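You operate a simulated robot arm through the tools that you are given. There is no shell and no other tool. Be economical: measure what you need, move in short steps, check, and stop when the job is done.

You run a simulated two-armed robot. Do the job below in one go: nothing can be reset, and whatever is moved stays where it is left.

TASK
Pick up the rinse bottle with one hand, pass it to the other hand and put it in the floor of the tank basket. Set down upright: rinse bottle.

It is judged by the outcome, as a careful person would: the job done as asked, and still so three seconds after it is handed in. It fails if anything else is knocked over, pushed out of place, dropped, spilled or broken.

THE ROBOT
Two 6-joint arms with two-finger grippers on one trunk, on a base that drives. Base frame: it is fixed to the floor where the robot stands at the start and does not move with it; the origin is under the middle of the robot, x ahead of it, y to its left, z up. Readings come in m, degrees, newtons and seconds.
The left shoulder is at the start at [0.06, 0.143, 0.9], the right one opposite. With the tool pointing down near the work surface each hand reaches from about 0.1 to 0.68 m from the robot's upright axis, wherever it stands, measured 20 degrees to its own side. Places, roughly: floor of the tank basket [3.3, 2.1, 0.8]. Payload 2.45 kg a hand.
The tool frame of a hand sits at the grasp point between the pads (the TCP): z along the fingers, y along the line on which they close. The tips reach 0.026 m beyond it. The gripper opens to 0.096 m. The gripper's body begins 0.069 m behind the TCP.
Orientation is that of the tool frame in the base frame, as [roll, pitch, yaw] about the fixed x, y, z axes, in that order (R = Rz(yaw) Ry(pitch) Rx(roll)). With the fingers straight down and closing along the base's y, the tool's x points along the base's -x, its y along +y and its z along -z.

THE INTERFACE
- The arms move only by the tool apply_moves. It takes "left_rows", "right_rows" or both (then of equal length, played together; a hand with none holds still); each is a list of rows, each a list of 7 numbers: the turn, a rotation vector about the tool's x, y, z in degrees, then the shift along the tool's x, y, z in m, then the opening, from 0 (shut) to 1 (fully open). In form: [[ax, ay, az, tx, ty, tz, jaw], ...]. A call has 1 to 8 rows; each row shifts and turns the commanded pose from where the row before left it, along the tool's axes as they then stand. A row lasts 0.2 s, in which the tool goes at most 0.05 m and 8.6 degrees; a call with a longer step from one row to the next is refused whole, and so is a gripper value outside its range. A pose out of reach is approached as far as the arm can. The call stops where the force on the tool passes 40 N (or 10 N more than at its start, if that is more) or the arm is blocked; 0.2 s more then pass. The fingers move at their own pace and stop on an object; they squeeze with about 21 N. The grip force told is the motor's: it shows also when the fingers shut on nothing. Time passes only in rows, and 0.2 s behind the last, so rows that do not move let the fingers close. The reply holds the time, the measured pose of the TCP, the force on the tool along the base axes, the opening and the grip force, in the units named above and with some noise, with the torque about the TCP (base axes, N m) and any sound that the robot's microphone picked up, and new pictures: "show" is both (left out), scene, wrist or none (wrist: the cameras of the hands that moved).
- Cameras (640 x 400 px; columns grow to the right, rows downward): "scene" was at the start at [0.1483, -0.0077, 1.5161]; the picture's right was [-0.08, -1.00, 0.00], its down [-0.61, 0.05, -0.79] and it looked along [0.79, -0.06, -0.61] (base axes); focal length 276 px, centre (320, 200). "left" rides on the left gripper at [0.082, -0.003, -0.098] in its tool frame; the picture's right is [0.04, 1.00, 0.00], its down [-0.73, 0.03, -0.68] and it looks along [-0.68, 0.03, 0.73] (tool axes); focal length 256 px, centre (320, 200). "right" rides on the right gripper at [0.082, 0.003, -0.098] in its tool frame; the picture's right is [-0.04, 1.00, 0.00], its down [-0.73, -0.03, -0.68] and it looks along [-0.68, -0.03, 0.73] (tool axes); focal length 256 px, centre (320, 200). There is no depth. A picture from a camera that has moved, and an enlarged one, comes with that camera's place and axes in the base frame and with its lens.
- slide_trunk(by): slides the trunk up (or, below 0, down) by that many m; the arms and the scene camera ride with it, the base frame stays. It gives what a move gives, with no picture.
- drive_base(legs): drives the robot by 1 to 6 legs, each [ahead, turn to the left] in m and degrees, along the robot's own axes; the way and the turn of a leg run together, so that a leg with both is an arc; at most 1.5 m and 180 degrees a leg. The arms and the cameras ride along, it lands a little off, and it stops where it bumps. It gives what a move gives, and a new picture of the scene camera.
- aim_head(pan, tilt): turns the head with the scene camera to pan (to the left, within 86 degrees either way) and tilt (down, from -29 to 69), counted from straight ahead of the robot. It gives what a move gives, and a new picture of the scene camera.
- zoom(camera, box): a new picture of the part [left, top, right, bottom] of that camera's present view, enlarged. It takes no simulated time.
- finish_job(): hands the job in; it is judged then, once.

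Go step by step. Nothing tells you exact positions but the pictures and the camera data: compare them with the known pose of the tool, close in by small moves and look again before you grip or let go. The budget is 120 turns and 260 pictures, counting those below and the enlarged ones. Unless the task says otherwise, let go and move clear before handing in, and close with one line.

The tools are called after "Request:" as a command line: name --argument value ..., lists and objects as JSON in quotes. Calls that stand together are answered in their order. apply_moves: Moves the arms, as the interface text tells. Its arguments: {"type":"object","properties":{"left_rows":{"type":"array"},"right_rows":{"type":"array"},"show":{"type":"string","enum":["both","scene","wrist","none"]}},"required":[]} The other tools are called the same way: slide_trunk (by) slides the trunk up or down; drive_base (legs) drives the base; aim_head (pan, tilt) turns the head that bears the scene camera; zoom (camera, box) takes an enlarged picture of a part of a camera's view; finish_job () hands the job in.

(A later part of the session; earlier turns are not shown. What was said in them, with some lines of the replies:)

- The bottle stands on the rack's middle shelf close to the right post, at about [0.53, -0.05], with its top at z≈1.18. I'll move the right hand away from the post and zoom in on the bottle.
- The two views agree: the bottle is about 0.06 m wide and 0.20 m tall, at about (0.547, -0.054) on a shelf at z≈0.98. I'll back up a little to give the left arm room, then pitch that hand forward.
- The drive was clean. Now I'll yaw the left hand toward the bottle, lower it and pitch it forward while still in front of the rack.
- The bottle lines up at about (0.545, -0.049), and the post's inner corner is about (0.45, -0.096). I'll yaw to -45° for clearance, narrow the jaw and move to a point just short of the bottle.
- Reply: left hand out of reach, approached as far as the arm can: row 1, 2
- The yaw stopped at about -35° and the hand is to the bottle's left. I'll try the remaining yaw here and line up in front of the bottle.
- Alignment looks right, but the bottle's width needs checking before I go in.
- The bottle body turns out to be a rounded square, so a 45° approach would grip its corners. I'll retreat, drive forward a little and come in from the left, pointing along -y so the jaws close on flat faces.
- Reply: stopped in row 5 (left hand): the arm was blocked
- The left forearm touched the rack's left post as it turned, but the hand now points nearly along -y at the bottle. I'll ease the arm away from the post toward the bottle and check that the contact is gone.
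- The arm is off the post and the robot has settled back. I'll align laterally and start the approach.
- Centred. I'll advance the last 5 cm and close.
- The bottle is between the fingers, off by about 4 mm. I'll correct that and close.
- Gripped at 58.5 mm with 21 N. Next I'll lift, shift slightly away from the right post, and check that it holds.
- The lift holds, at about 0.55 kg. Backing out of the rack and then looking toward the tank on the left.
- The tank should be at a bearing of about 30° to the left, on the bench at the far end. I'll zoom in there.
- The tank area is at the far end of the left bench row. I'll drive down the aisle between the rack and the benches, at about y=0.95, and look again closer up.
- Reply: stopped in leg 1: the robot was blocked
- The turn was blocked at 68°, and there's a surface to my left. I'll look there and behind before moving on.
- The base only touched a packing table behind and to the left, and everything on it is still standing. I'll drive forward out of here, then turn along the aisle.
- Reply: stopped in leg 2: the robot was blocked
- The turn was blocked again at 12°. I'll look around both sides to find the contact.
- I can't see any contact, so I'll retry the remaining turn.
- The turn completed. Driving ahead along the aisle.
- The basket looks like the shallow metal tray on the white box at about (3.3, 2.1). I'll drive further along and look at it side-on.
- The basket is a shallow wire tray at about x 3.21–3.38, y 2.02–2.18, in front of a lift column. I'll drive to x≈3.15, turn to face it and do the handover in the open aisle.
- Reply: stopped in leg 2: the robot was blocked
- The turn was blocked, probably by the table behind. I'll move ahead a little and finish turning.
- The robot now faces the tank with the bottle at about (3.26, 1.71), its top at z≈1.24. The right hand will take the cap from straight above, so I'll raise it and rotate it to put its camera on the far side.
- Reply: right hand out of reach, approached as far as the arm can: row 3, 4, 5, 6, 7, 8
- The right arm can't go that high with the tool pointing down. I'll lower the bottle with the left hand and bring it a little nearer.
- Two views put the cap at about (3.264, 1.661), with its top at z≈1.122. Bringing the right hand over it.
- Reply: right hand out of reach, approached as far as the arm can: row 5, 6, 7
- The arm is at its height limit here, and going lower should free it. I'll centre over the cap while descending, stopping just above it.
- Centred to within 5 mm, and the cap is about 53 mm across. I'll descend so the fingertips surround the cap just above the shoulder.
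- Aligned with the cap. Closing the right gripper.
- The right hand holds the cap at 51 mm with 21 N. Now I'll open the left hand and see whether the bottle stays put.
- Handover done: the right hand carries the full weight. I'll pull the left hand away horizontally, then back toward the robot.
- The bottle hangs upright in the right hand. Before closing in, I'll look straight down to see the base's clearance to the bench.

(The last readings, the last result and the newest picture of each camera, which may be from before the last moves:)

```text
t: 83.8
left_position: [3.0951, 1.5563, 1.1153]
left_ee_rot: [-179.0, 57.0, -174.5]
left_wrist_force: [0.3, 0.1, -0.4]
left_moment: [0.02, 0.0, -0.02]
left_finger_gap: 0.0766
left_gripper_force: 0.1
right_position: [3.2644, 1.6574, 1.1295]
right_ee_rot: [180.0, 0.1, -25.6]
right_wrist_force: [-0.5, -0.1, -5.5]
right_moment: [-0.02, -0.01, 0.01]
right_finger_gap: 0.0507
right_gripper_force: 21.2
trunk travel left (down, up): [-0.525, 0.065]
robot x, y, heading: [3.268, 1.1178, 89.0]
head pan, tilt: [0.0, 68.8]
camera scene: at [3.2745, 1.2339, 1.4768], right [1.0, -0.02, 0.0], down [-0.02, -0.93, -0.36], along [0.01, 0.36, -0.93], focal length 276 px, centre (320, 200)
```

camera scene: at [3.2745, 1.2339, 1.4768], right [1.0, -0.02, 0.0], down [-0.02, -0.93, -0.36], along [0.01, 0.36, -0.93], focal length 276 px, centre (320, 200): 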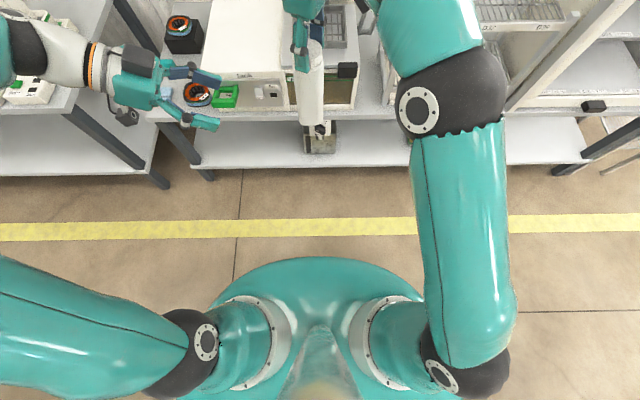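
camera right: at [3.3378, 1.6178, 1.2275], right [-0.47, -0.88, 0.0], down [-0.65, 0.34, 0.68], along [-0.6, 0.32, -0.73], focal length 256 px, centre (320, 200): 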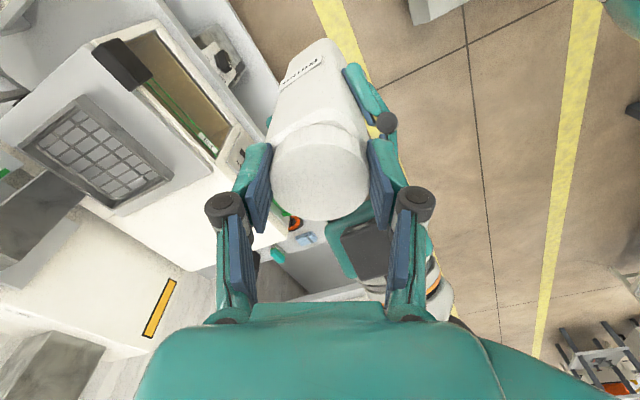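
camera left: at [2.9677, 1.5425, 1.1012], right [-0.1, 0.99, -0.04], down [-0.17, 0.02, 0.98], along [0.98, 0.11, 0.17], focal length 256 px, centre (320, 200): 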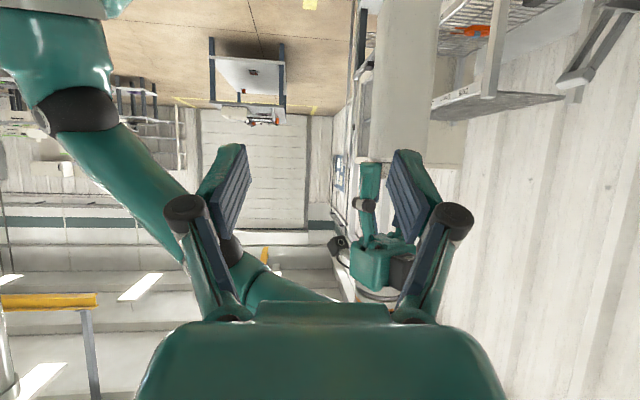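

The bench front is at y≈1.82 and the base front is about 0.28 m ahead of the robot's axis, so driving 0.31 m forward is safe. The bottle base at z≈0.925 clears the tank top.

Request:
drive_base --legs '[[0.31, 0]]'

Request:
aim_head --pan 0 --tilt 45

Request:
zoom --camera "scene" --box '[240, 100, 440, 260]'

Request:
zoom --camera "right" --box '[0, 0, 640, 400]'

Request:
zoom --camera "left" --box '[0, 0, 640, 400]'

```text
t: 85.9
left_position: [3.1004, 1.8632, 1.1145]
left_ee_rot: [-178.9, 56.9, -174.4]
left_wrist_force: [-0.9, 0.3, 0.2]
left_moment: [0.0, -0.02, 0.0]
left_finger_gap: 0.0769
left_gripper_force: 0.1
right_position: [3.2703, 1.9642, 1.129]
right_ee_rot: [180.0, 0.0, -25.4]
right_wrist_force: [-0.3, 1.1, -4.3]
right_moment: [-0.06, -0.01, 0.01]
right_finger_gap: 0.0505
right_gripper_force: 20.9
trunk travel left (down, up): [-0.525, 0.065]
robot x, y, heading: [3.2785, 1.4218, 88.8]
head pan, tilt: [0.0, 68.8]
camera scene: at [3.2809, 1.542, 1.4766], right [1.0, -0.02, 0.0], down [-0.02, -0.93, -0.36], along [0.01, 0.36, -0.93], focal length 276 px, centre (320, 200)
```

scene: 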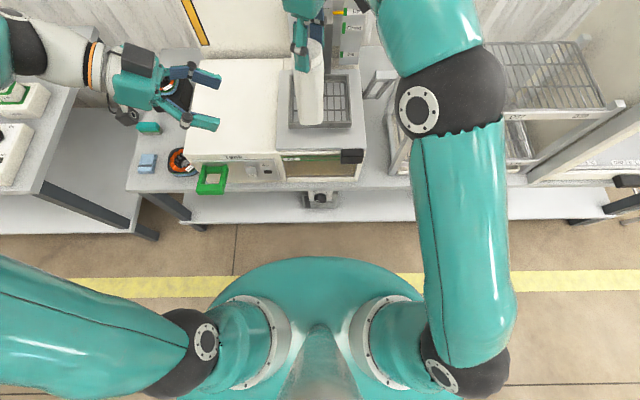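

```text
t: 86.7
left_position: [3.1005, 1.8622, 1.1167]
left_ee_rot: [-178.9, 56.9, -174.4]
left_wrist_force: [-0.4, 0.1, -0.4]
left_moment: [-0.02, -0.02, 0.0]
left_finger_gap: 0.0769
left_gripper_force: 0.1
right_position: [3.27, 1.9634, 1.13]
right_ee_rot: [-179.9, -0.1, -25.5]
right_wrist_force: [-0.7, 0.1, -4.5]
right_moment: [-0.01, -0.03, -0.02]
right_finger_gap: 0.0505
right_gripper_force: 21.0
trunk travel left (down, up): [-0.525, 0.065]
robot x, y, heading: [3.2785, 1.426, 88.8]
head pan, tilt: [0.0, 45.0]
camera scene: at [3.2813, 1.5661, 1.5055], right [1.0, -0.02, 0.0], down [-0.01, -0.71, -0.71], along [0.01, 0.71, -0.71], focal length 276 px, centre (320, 200)
```

scene: 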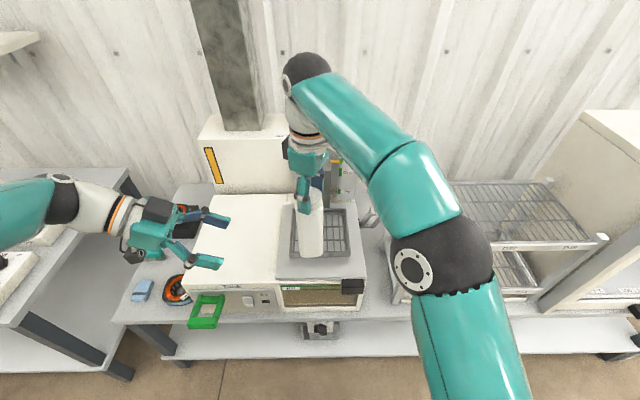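

```text
2.50 times, centred on (340, 180) of scene
camera zoom: at [3.2813, 1.5661, 1.5055], right [1.0, -0.02, 0.0], down [-0.01, -0.71, -0.71], along [0.01, 0.71, -0.71], focal length 691 px, centre (270, 250)
```

zoom: 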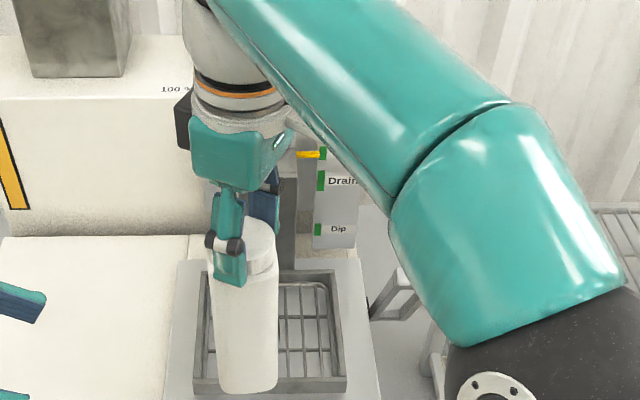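

```text
1.00 times, centred on (320, 200) of right (not enlarged: the box is as wide or as high as the picture)
camera zoom: at [3.3432, 1.9243, 1.2275], right [-0.47, -0.88, 0.0], down [-0.65, 0.34, 0.68], along [-0.6, 0.32, -0.73], focal length 256 px, centre (320, 200)
```

zoom: 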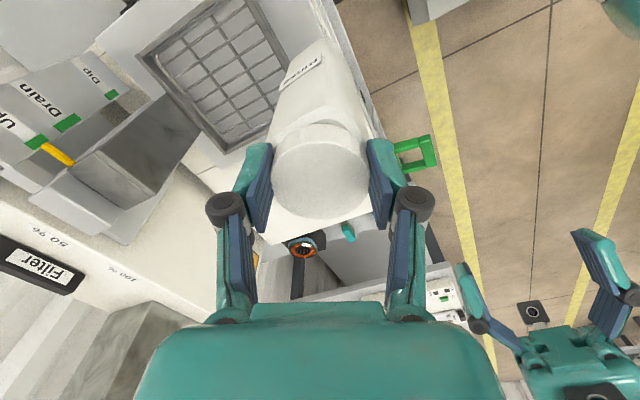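

```text
1.00 times, centred on (320, 200) of left (not enlarged: the box is as wide or as high as the picture)
camera zoom: at [2.9734, 1.8502, 1.1008], right [-0.11, 0.99, -0.04], down [-0.17, 0.02, 0.98], along [0.98, 0.11, 0.17], focal length 256 px, centre (320, 200)
```

zoom: 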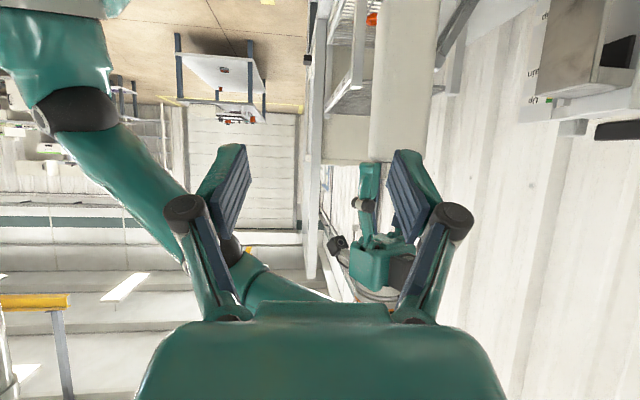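

The basket centre works out at about (3.31, 2.107), rim z≈0.83 and floor ≈0.80. I'll drive 6 cm closer for reach, then move over it and lower partway.

Request:
drive_base --legs '[[0.06, 0]]'

Request:
apply_moves --right_rows '[[0, 0, 0, 0, 0, 0.02, 0], [0, 0, 0, 0, -0.025, 0.01, 0], [0, 0, 0, 0, -0.025, 0.01, 0], [0, 0, 0, 0, -0.02, 0.0, 0], [0, 0, 0, 0, 0, 0.0, 0]]'

Request:
zoom --camera "scene" --box '[260, 120, 400, 260]'

```text
t: 87.7
left_position: [3.1029, 1.9262, 1.1145]
left_ee_rot: [-178.6, 56.9, -174.1]
left_wrist_force: [-0.9, 0.0, 0.0]
left_moment: [-0.08, 0.01, -0.05]
left_finger_gap: 0.0768
left_gripper_force: 0.0
right_position: [3.2722, 2.0266, 1.1283]
right_ee_rot: [179.9, 0.0, -25.5]
right_wrist_force: [0.1, 1.5, -5.4]
right_moment: [-0.05, -0.02, 0.01]
right_finger_gap: 0.0504
right_gripper_force: 20.8
trunk travel left (down, up): [-0.525, 0.065]
robot x, y, heading: [3.2753, 1.4862, 88.9]
head pan, tilt: [0.0, 45.0]
camera scene: at [3.2826, 1.63, 1.5052], right [1.0, -0.02, 0.0], down [-0.01, -0.71, -0.7], along [0.01, 0.7, -0.71], focal length 276 px, centre (320, 200)
```

scene: 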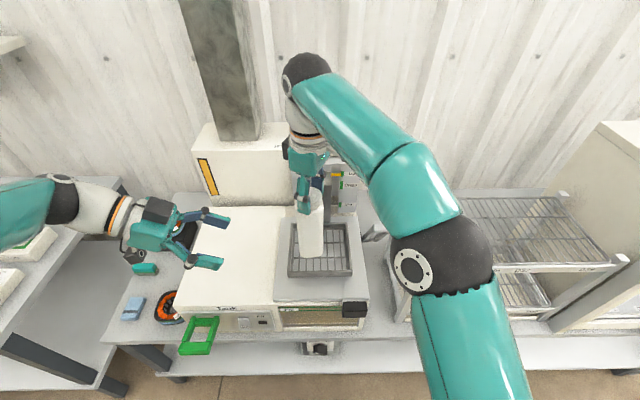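

```text
t: 88.9
left_position: [3.1012, 1.9222, 1.1163]
left_ee_rot: [-179.1, 57.0, -174.2]
left_wrist_force: [1.0, -0.8, -0.2]
left_moment: [-0.01, -0.02, 0.03]
left_finger_gap: 0.0768
left_gripper_force: 0.1
right_position: [3.3013, 2.0804, 1.0869]
right_ee_rot: [180.0, -0.1, -25.4]
right_wrist_force: [-0.8, -0.2, -4.5]
right_moment: [0.01, -0.02, 0.01]
right_finger_gap: 0.0506
right_gripper_force: 20.9
right hand out of reach, approached as far as the arm can: row 4
trunk travel left (down, up): [-0.525, 0.065]
robot x, y, heading: [3.2797, 1.4824, 88.6]
head pan, tilt: [0.0, 45.0]
camera scene: at [3.282, 1.6265, 1.5056], right [1.0, -0.02, 0.0], down [-0.01, -0.71, -0.71], along [0.01, 0.71, -0.71], focal length 276 px, centre (320, 200)
camera right: at [3.3749, 2.0396, 1.1847], right [-0.47, -0.88, 0.0], down [-0.65, 0.34, 0.68], along [-0.6, 0.32, -0.73], focal length 256 px, centre (320, 200)
```

scene: 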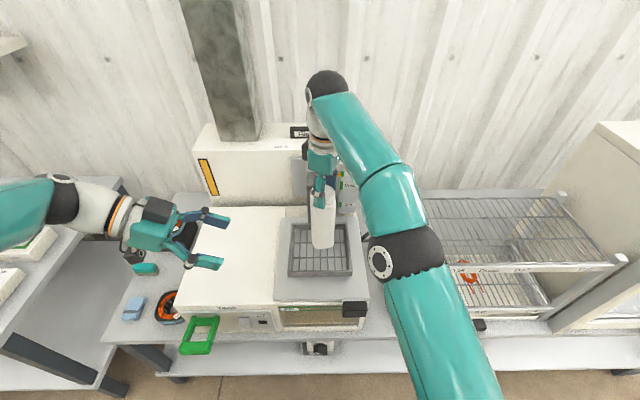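
right: 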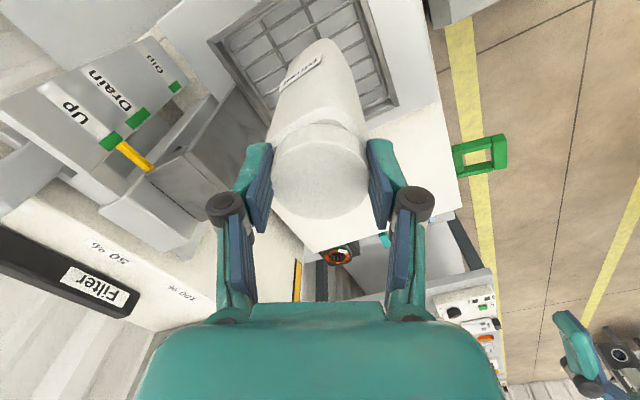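

```text
2.86 times, centred on (330, 190) of scene
camera zoom: at [3.282, 1.6265, 1.5056], right [1.0, -0.02, 0.0], down [-0.01, -0.71, -0.71], along [0.01, 0.71, -0.71], focal length 789 px, centre (291, 229)
```

zoom: 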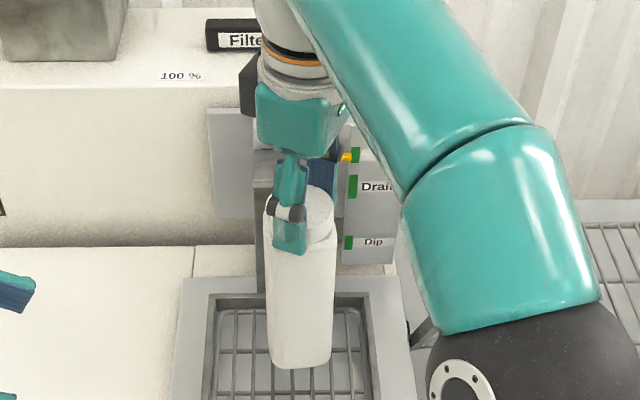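

The bottle is centred over the basket at about (3.301, 2.080), its base roughly 8 cm above the floor. Lowering most of the way.

Request:
apply_moves --right_rows '[[0, 0, 0, 0, -0.004, 0.015, 0], [0, 0, 0, 0, -0.004, 0.015, 0], [0, 0, 0, 0, 0, 0.015, 0], [0, 0, 0, 0, 0, 0.015, 0], [0, 0, 0, 0, 0, 0, 0]]'

Request:
zoom --camera "scene" --box '[260, 150, 400, 290]'

```text
t: 90.1
left_position: [3.1031, 1.9229, 1.1173]
left_ee_rot: [-179.0, 56.9, -174.2]
left_wrist_force: [-0.3, 0.2, 0.2]
left_moment: [0.01, -0.02, 0.01]
left_finger_gap: 0.0767
left_gripper_force: 0.1
right_position: [3.3045, 2.0856, 1.0241]
right_ee_rot: [179.9, 0.0, -25.7]
right_wrist_force: [0.2, -1.2, -4.6]
right_moment: [-0.01, 0.0, 0.01]
right_finger_gap: 0.0502
right_gripper_force: 21.3
trunk travel left (down, up): [-0.525, 0.065]
robot x, y, heading: [3.2802, 1.4846, 89.1]
head pan, tilt: [0.0, 45.0]
camera scene: at [3.2826, 1.6263, 1.5056], right [1.0, -0.02, 0.0], down [-0.01, -0.71, -0.71], along [0.01, 0.71, -0.71], focal length 276 px, centre (320, 200)
camera right: at [3.3788, 2.0461, 1.1222], right [-0.47, -0.88, 0.0], down [-0.65, 0.34, 0.68], along [-0.6, 0.32, -0.73], focal length 256 px, centre (320, 200)
```

scene: 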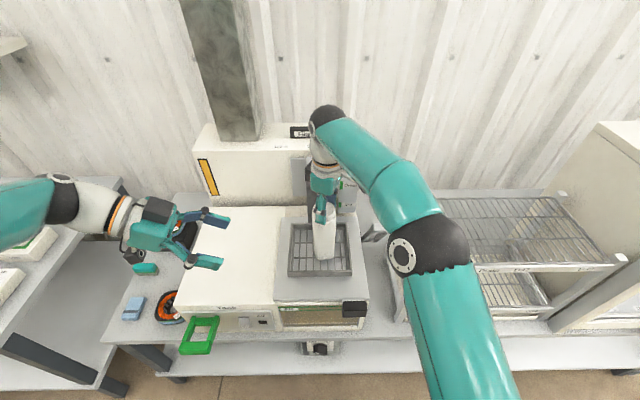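
right: 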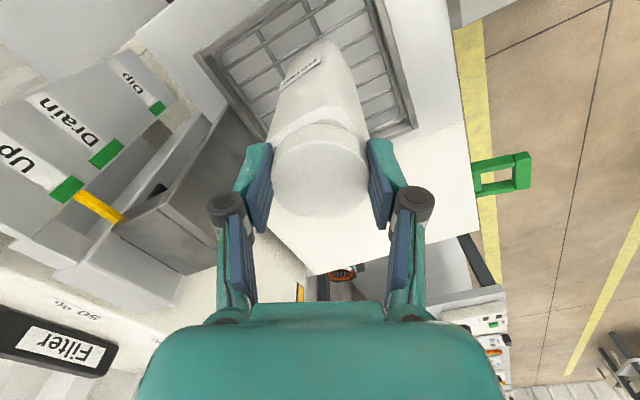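

```text
2.86 times, centred on (330, 220) of scene
camera zoom: at [3.2826, 1.6263, 1.5056], right [1.0, -0.02, 0.0], down [-0.01, -0.71, -0.71], along [0.01, 0.71, -0.71], focal length 789 px, centre (291, 143)
```

zoom: 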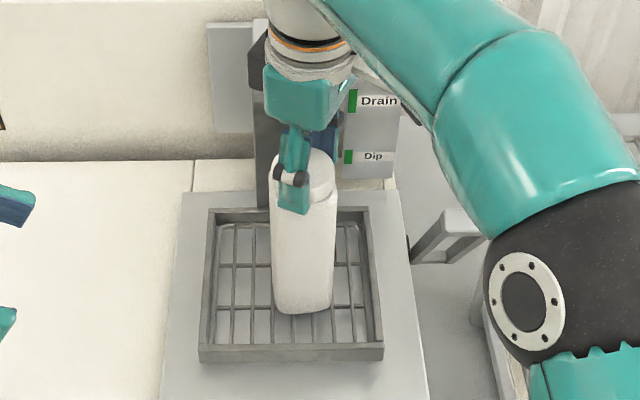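

The bottle is inside the basket walls and close to the floor. Lowering in small steps and watching the force.

Request:
apply_moves --right_rows '[[0, 0, 0, 0, 0, 0.005, 0], [0, 0, 0, 0, 0, 0.005, 0], [0, 0, 0, 0, 0, 0, 0]]' --show "none"

Request:
apply_moves --right_rows '[[0, 0, 0, 0, 0, 0.004, 0], [0, 0, 0, 0, 0, 0, 0]]' --show "none"

```text
t: 90.9
left_position: [3.1012, 1.9221, 1.1164]
left_ee_rot: [-179.2, 57.0, -174.4]
left_wrist_force: [0.5, 0.0, -1.0]
left_moment: [-0.01, 0.03, 0.01]
left_finger_gap: 0.0768
left_gripper_force: 0.1
right_position: [3.3063, 2.0856, 1.0154]
right_ee_rot: [-179.8, 0.1, -25.6]
right_wrist_force: [-2.5, -1.3, 7.1]
right_moment: [0.18, 0.31, 0.04]
right_finger_gap: 0.051
right_gripper_force: 21.1
trunk travel left (down, up): [-0.525, 0.065]
robot x, y, heading: [3.2763, 1.4839, 89.0]
head pan, tilt: [0.0, 45.0]
```

```text
t: 91.5
left_position: [3.1026, 1.9227, 1.1171]
left_ee_rot: [-179.2, 57.0, -174.4]
left_wrist_force: [0.2, 0.1, 0.7]
left_moment: [0.0, 0.02, 0.03]
left_finger_gap: 0.0767
left_gripper_force: 0.2
right_position: [3.3085, 2.0862, 1.0129]
right_ee_rot: [-179.9, 0.1, -25.6]
right_wrist_force: [-2.1, -1.7, 8.1]
right_moment: [-0.06, 0.31, 0.03]
right_finger_gap: 0.051
right_gripper_force: 20.7
trunk travel left (down, up): [-0.525, 0.065]
robot x, y, heading: [3.281, 1.4842, 88.9]
head pan, tilt: [0.0, 45.0]
```

There's firm contact: the force went from -5 N to +8 N. I'll check that it stands square on the floor before letting go.

Request:
zoom --camera "scene" --box '[280, 180, 380, 280]'

Request:
zoom --camera "right" --box '[180, 0, 460, 240]'

Request:
zoom --camera "left" --box '[300, 0, 560, 200]'

```text
4.00 times, centred on (330, 230) of scene
camera zoom: at [3.2822, 1.6246, 1.5058], right [1.0, -0.02, 0.0], down [-0.01, -0.71, -0.71], along [0.01, 0.71, -0.71], focal length 1105 px, centre (280, 80)
```

zoom: 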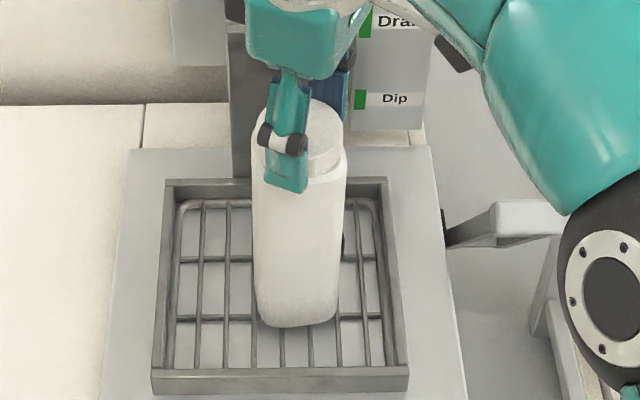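

```text
1.67 times, centred on (320, 120) of right
camera zoom: at [3.3806, 2.0462, 1.1099], right [-0.47, -0.88, 0.0], down [-0.65, 0.34, 0.68], along [-0.6, 0.32, -0.73], focal length 427 px, centre (320, 333)
```

zoom: 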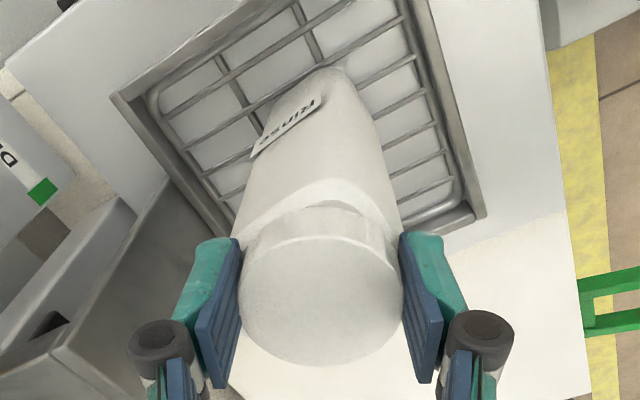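

```text
2.00 times, centred on (430, 100) of left
camera zoom: at [2.9744, 1.9094, 1.1015], right [-0.11, 0.99, -0.04], down [-0.17, 0.02, 0.98], along [0.98, 0.11, 0.17], focal length 512 px, centre (100, 400)
```

zoom: 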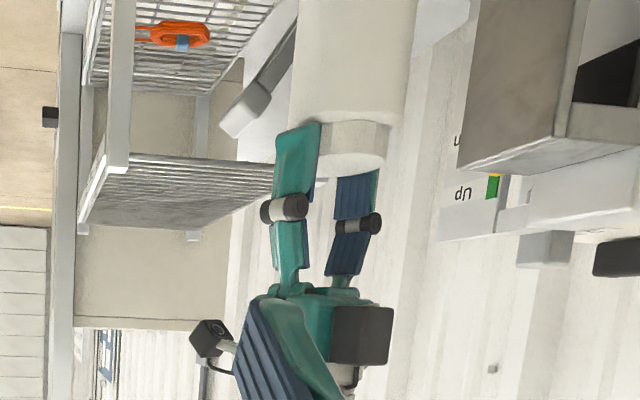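

The bottle stands upright on the wire floor, clear of the walls. I'll ease the pressure and open partway.

Request:
apply_moves --right_rows '[[0, 0, 0, -0.002, 0, -0.003, 0], [0, 0, 0, 0, 0, 0, 0], [0, 0, 0, 0, 0, 0, 0.55], [0, 0, 0, 0, 0, 0, 0.7], [0, 0, 0, 0, 0, 0, 0.72], [0, 0, 0, 0, 0, 0, 0.72]]'

Request:
zoom --camera "scene" --box '[280, 180, 380, 280]'

```text
t: 92.9
left_position: [3.1024, 1.9232, 1.1168]
left_ee_rot: [-179.0, 57.0, -174.3]
left_wrist_force: [-0.7, -0.6, 0.1]
left_moment: [0.02, 0.01, 0.01]
left_finger_gap: 0.0765
left_gripper_force: 0.1
right_position: [3.3042, 2.0869, 1.0144]
right_ee_rot: [180.0, -0.1, -25.6]
right_wrist_force: [-0.4, -0.1, 0.4]
right_moment: [0.0, 0.01, -0.05]
right_finger_gap: 0.0691
right_gripper_force: 0.1
trunk travel left (down, up): [-0.525, 0.065]
robot x, y, heading: [3.2758, 1.4864, 88.7]
head pan, tilt: [0.0, 45.0]
camera scene: at [3.2826, 1.6261, 1.5056], right [1.0, -0.02, 0.0], down [-0.01, -0.71, -0.71], along [0.01, 0.71, -0.71], focal length 276 px, centre (320, 200)
camera right: at [3.378, 2.0476, 1.1122], right [-0.47, -0.88, 0.0], down [-0.65, 0.34, 0.68], along [-0.6, 0.32, -0.73], focal length 256 px, centre (320, 200)
```

scene: 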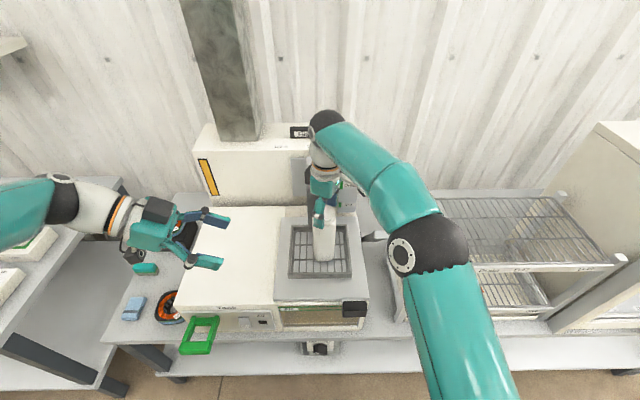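
right: 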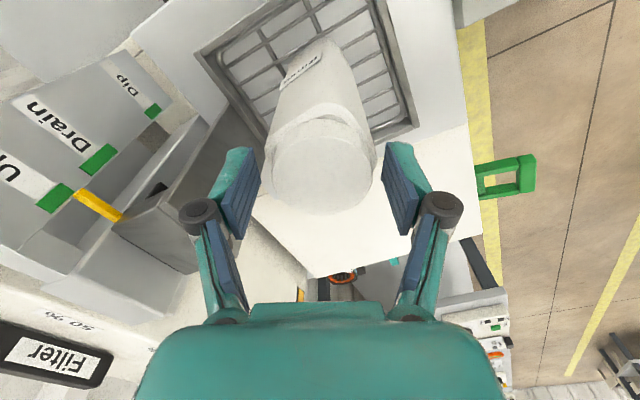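

```text
4.00 times, centred on (330, 230) of scene
camera zoom: at [3.2826, 1.6261, 1.5056], right [1.0, -0.02, 0.0], down [-0.01, -0.71, -0.71], along [0.01, 0.71, -0.71], focal length 1105 px, centre (280, 80)
```

zoom: 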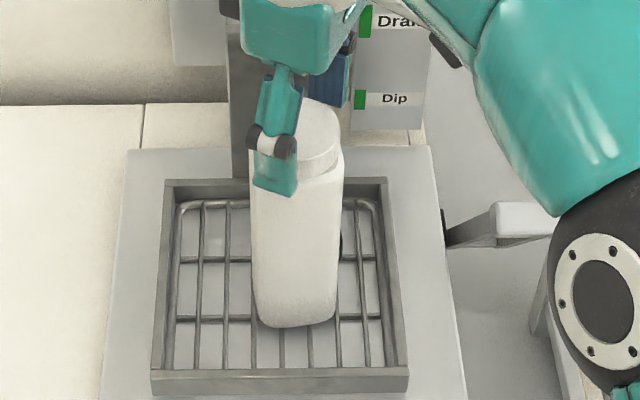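

The bottle is free and standing on its own. I'll lift straight up out of the way.

Request:
apply_moves --right_rows '[[0, 0, 0, 0, 0, -0.012, 0.72], [0, 0, 0, 0, 0, -0.014, 0.72], [0, 0, 0, 0, 0, -0.014, 0.72], [0, 0, 0, 0, 0, -0.014, 0.72], [0, 0, 0, 0, 0, 0, 0.72]]'

```text
t: 94.1
left_position: [3.1023, 1.9223, 1.1165]
left_ee_rot: [-179.0, 57.1, -174.5]
left_wrist_force: [-0.2, -0.2, -0.7]
left_moment: [0.01, 0.0, 0.0]
left_finger_gap: 0.0766
left_gripper_force: 0.0
right_position: [3.3034, 2.0876, 1.0682]
right_ee_rot: [180.0, 0.1, -25.5]
right_wrist_force: [-0.4, 0.2, -0.2]
right_moment: [-0.02, -0.01, 0.0]
right_finger_gap: 0.0689
right_gripper_force: 0.0
trunk travel left (down, up): [-0.525, 0.065]
robot x, y, heading: [3.2772, 1.485, 88.7]
head pan, tilt: [0.0, 45.0]
camera scene: at [3.2827, 1.626, 1.5057], right [1.0, -0.02, 0.0], down [-0.01, -0.71, -0.71], along [0.01, 0.71, -0.71], focal length 276 px, centre (320, 200)
camera right: at [3.3772, 2.0484, 1.1664], right [-0.47, -0.88, 0.0], down [-0.65, 0.34, 0.68], along [-0.6, 0.32, -0.73], focal length 256 px, centre (320, 200)
```

scene: 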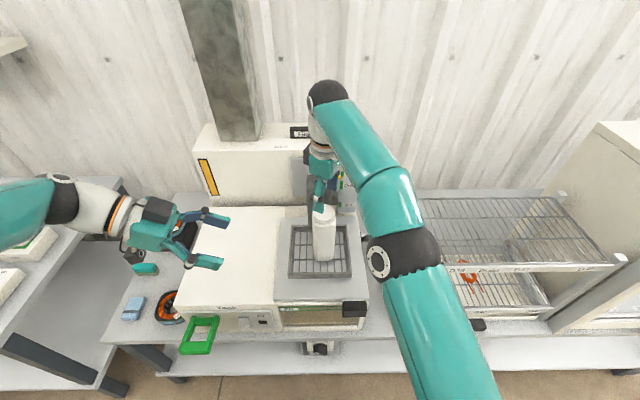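
right: 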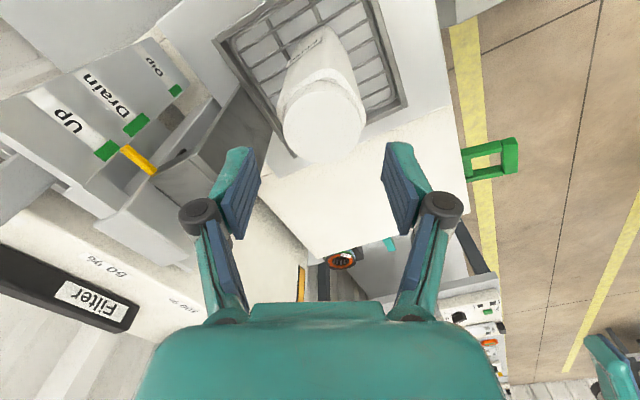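

The fingertips are clear above the cap. Retracting the hand up and back, then backing off a little.

Request:
apply_moves --right_rows '[[0, 0, 0, 0.004, 0.008, -0.012, 0.72], [0, 0, 0, 0.01, 0.022, -0.012, 0.72], [0, 0, 0, 0.015, 0.03, -0.01, 0.72], [0, 0, 0, 0.015, 0.03, -0.01, 0.72]]' --show "none"

Request:
drive_base --legs '[[-0.25, 0]]'

Request:
zoom --camera "scene" --box '[220, 90, 440, 260]'

```text
t: 95.1
left_position: [3.1036, 1.922, 1.1165]
left_ee_rot: [-179.1, 56.9, -174.5]
left_wrist_force: [-0.6, -0.6, 1.1]
left_moment: [0.0, 0.02, 0.03]
left_finger_gap: 0.0767
left_gripper_force: 0.0
right_position: [3.3062, 1.9848, 1.1124]
right_ee_rot: [-179.9, 0.1, -25.5]
right_wrist_force: [-0.1, -0.6, 0.6]
right_moment: [0.04, 0.01, 0.02]
right_finger_gap: 0.0689
right_gripper_force: 0.1
trunk travel left (down, up): [-0.525, 0.065]
robot x, y, heading: [3.2766, 1.4831, 89.3]
head pan, tilt: [0.0, 45.0]
```

```text
t: 97.0
left_position: [3.0963, 1.6679, 1.1172]
left_ee_rot: [-179.1, 57.0, -174.4]
left_wrist_force: [0.0, -0.8, -0.2]
left_moment: [-0.03, 0.01, 0.05]
left_finger_gap: 0.0767
left_gripper_force: 0.1
right_position: [3.3013, 1.7313, 1.113]
right_ee_rot: [-179.9, 0.1, -25.5]
right_wrist_force: [-0.8, -0.5, 0.4]
right_moment: [0.06, -0.01, -0.01]
right_finger_gap: 0.069
right_gripper_force: 0.1
trunk travel left (down, up): [-0.525, 0.065]
robot x, y, heading: [3.2772, 1.2309, 89.0]
head pan, tilt: [0.0, 45.0]
camera scene: at [3.2774, 1.3711, 1.5059], right [1.0, -0.02, 0.0], down [-0.01, -0.71, -0.71], along [0.01, 0.71, -0.71], focal length 276 px, centre (320, 200)
```

scene: 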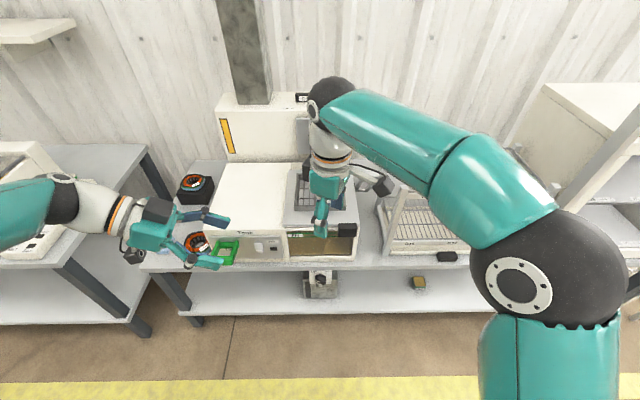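

```text
2.35 times, centred on (330, 175) of scene
camera zoom: at [3.2774, 1.3711, 1.5059], right [1.0, -0.02, 0.0], down [-0.01, -0.71, -0.71], along [0.01, 0.71, -0.71], focal length 650 px, centre (296, 259)
```

zoom: 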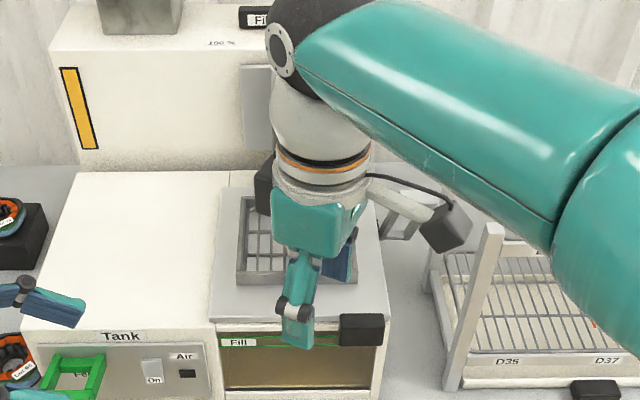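

The right hand hides the bottle, so I'll move it aside for a final check.

Request:
apply_moves --right_rows '[[0, 0, 0, 0.036, -0.017, 0, 0.72], [0, 0, 0, 0.036, -0.017, 0, 0.72], [0, 0, 0, 0.036, -0.017, 0, 0.72], [0, 0, 0, 0.036, -0.017, 0, 0.72], [0, 0, 0, 0.02, 0.03, 0, 0.72]]' --show "scene"

Request:
zoom --camera "scene" --box '[220, 90, 420, 250]'

```text
t: 98.2
left_position: [3.0966, 1.6668, 1.118]
left_ee_rot: [-179.1, 56.9, -174.4]
left_wrist_force: [0.6, -0.1, 0.3]
left_moment: [0.04, -0.01, 0.05]
left_finger_gap: 0.0767
left_gripper_force: 0.0
right_position: [3.4644, 1.6941, 1.1131]
right_ee_rot: [-179.8, 0.1, -25.4]
right_wrist_force: [-0.3, 0.2, 0.1]
right_moment: [0.03, 0.03, 0.01]
right_finger_gap: 0.0691
right_gripper_force: 0.0
trunk travel left (down, up): [-0.525, 0.065]
robot x, y, heading: [3.2738, 1.23, 88.7]
head pan, tilt: [0.0, 45.0]
camera scene: at [3.2773, 1.3703, 1.506], right [1.0, -0.02, 0.0], down [-0.01, -0.71, -0.71], along [0.01, 0.71, -0.71], focal length 276 px, centre (320, 200)
```

scene: 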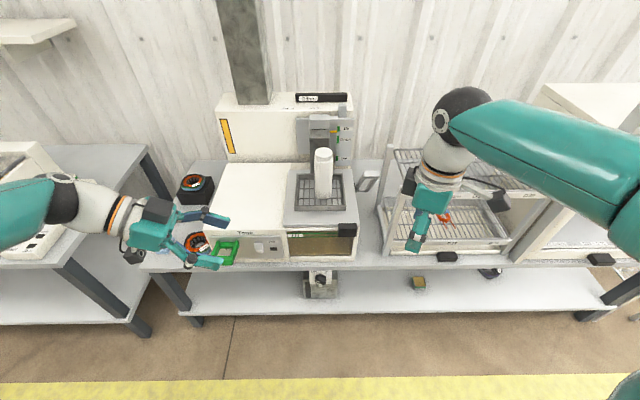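

```text
2.50 times, centred on (320, 170) of scene
camera zoom: at [3.2773, 1.3703, 1.506], right [1.0, -0.02, 0.0], down [-0.01, -0.71, -0.71], along [0.01, 0.71, -0.71], focal length 691 px, centre (320, 275)
```

zoom: 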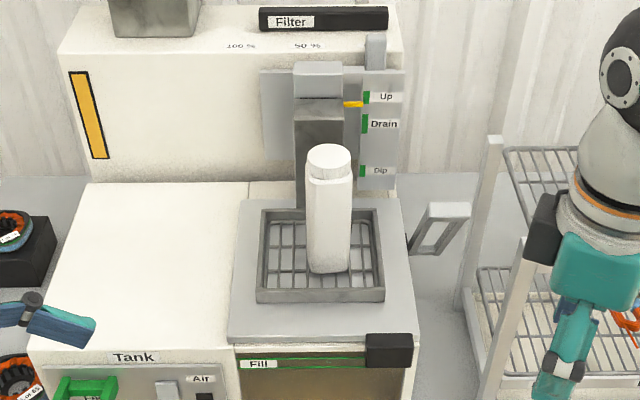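

The rinse bottle stands upright on the basket floor. Both hands are clear and nothing around the tank has moved.

Request:
finish_job

```text
The job is handed in.
```

The left hand picked the rinse bottle off the rack and passed it to the right, which set it upright on the floor of the tank basket. On the way, the left forearm pressed against the rack's left post and some base turns were blocked, at least one by a packing table. I saw nothing knocked over or displaced.
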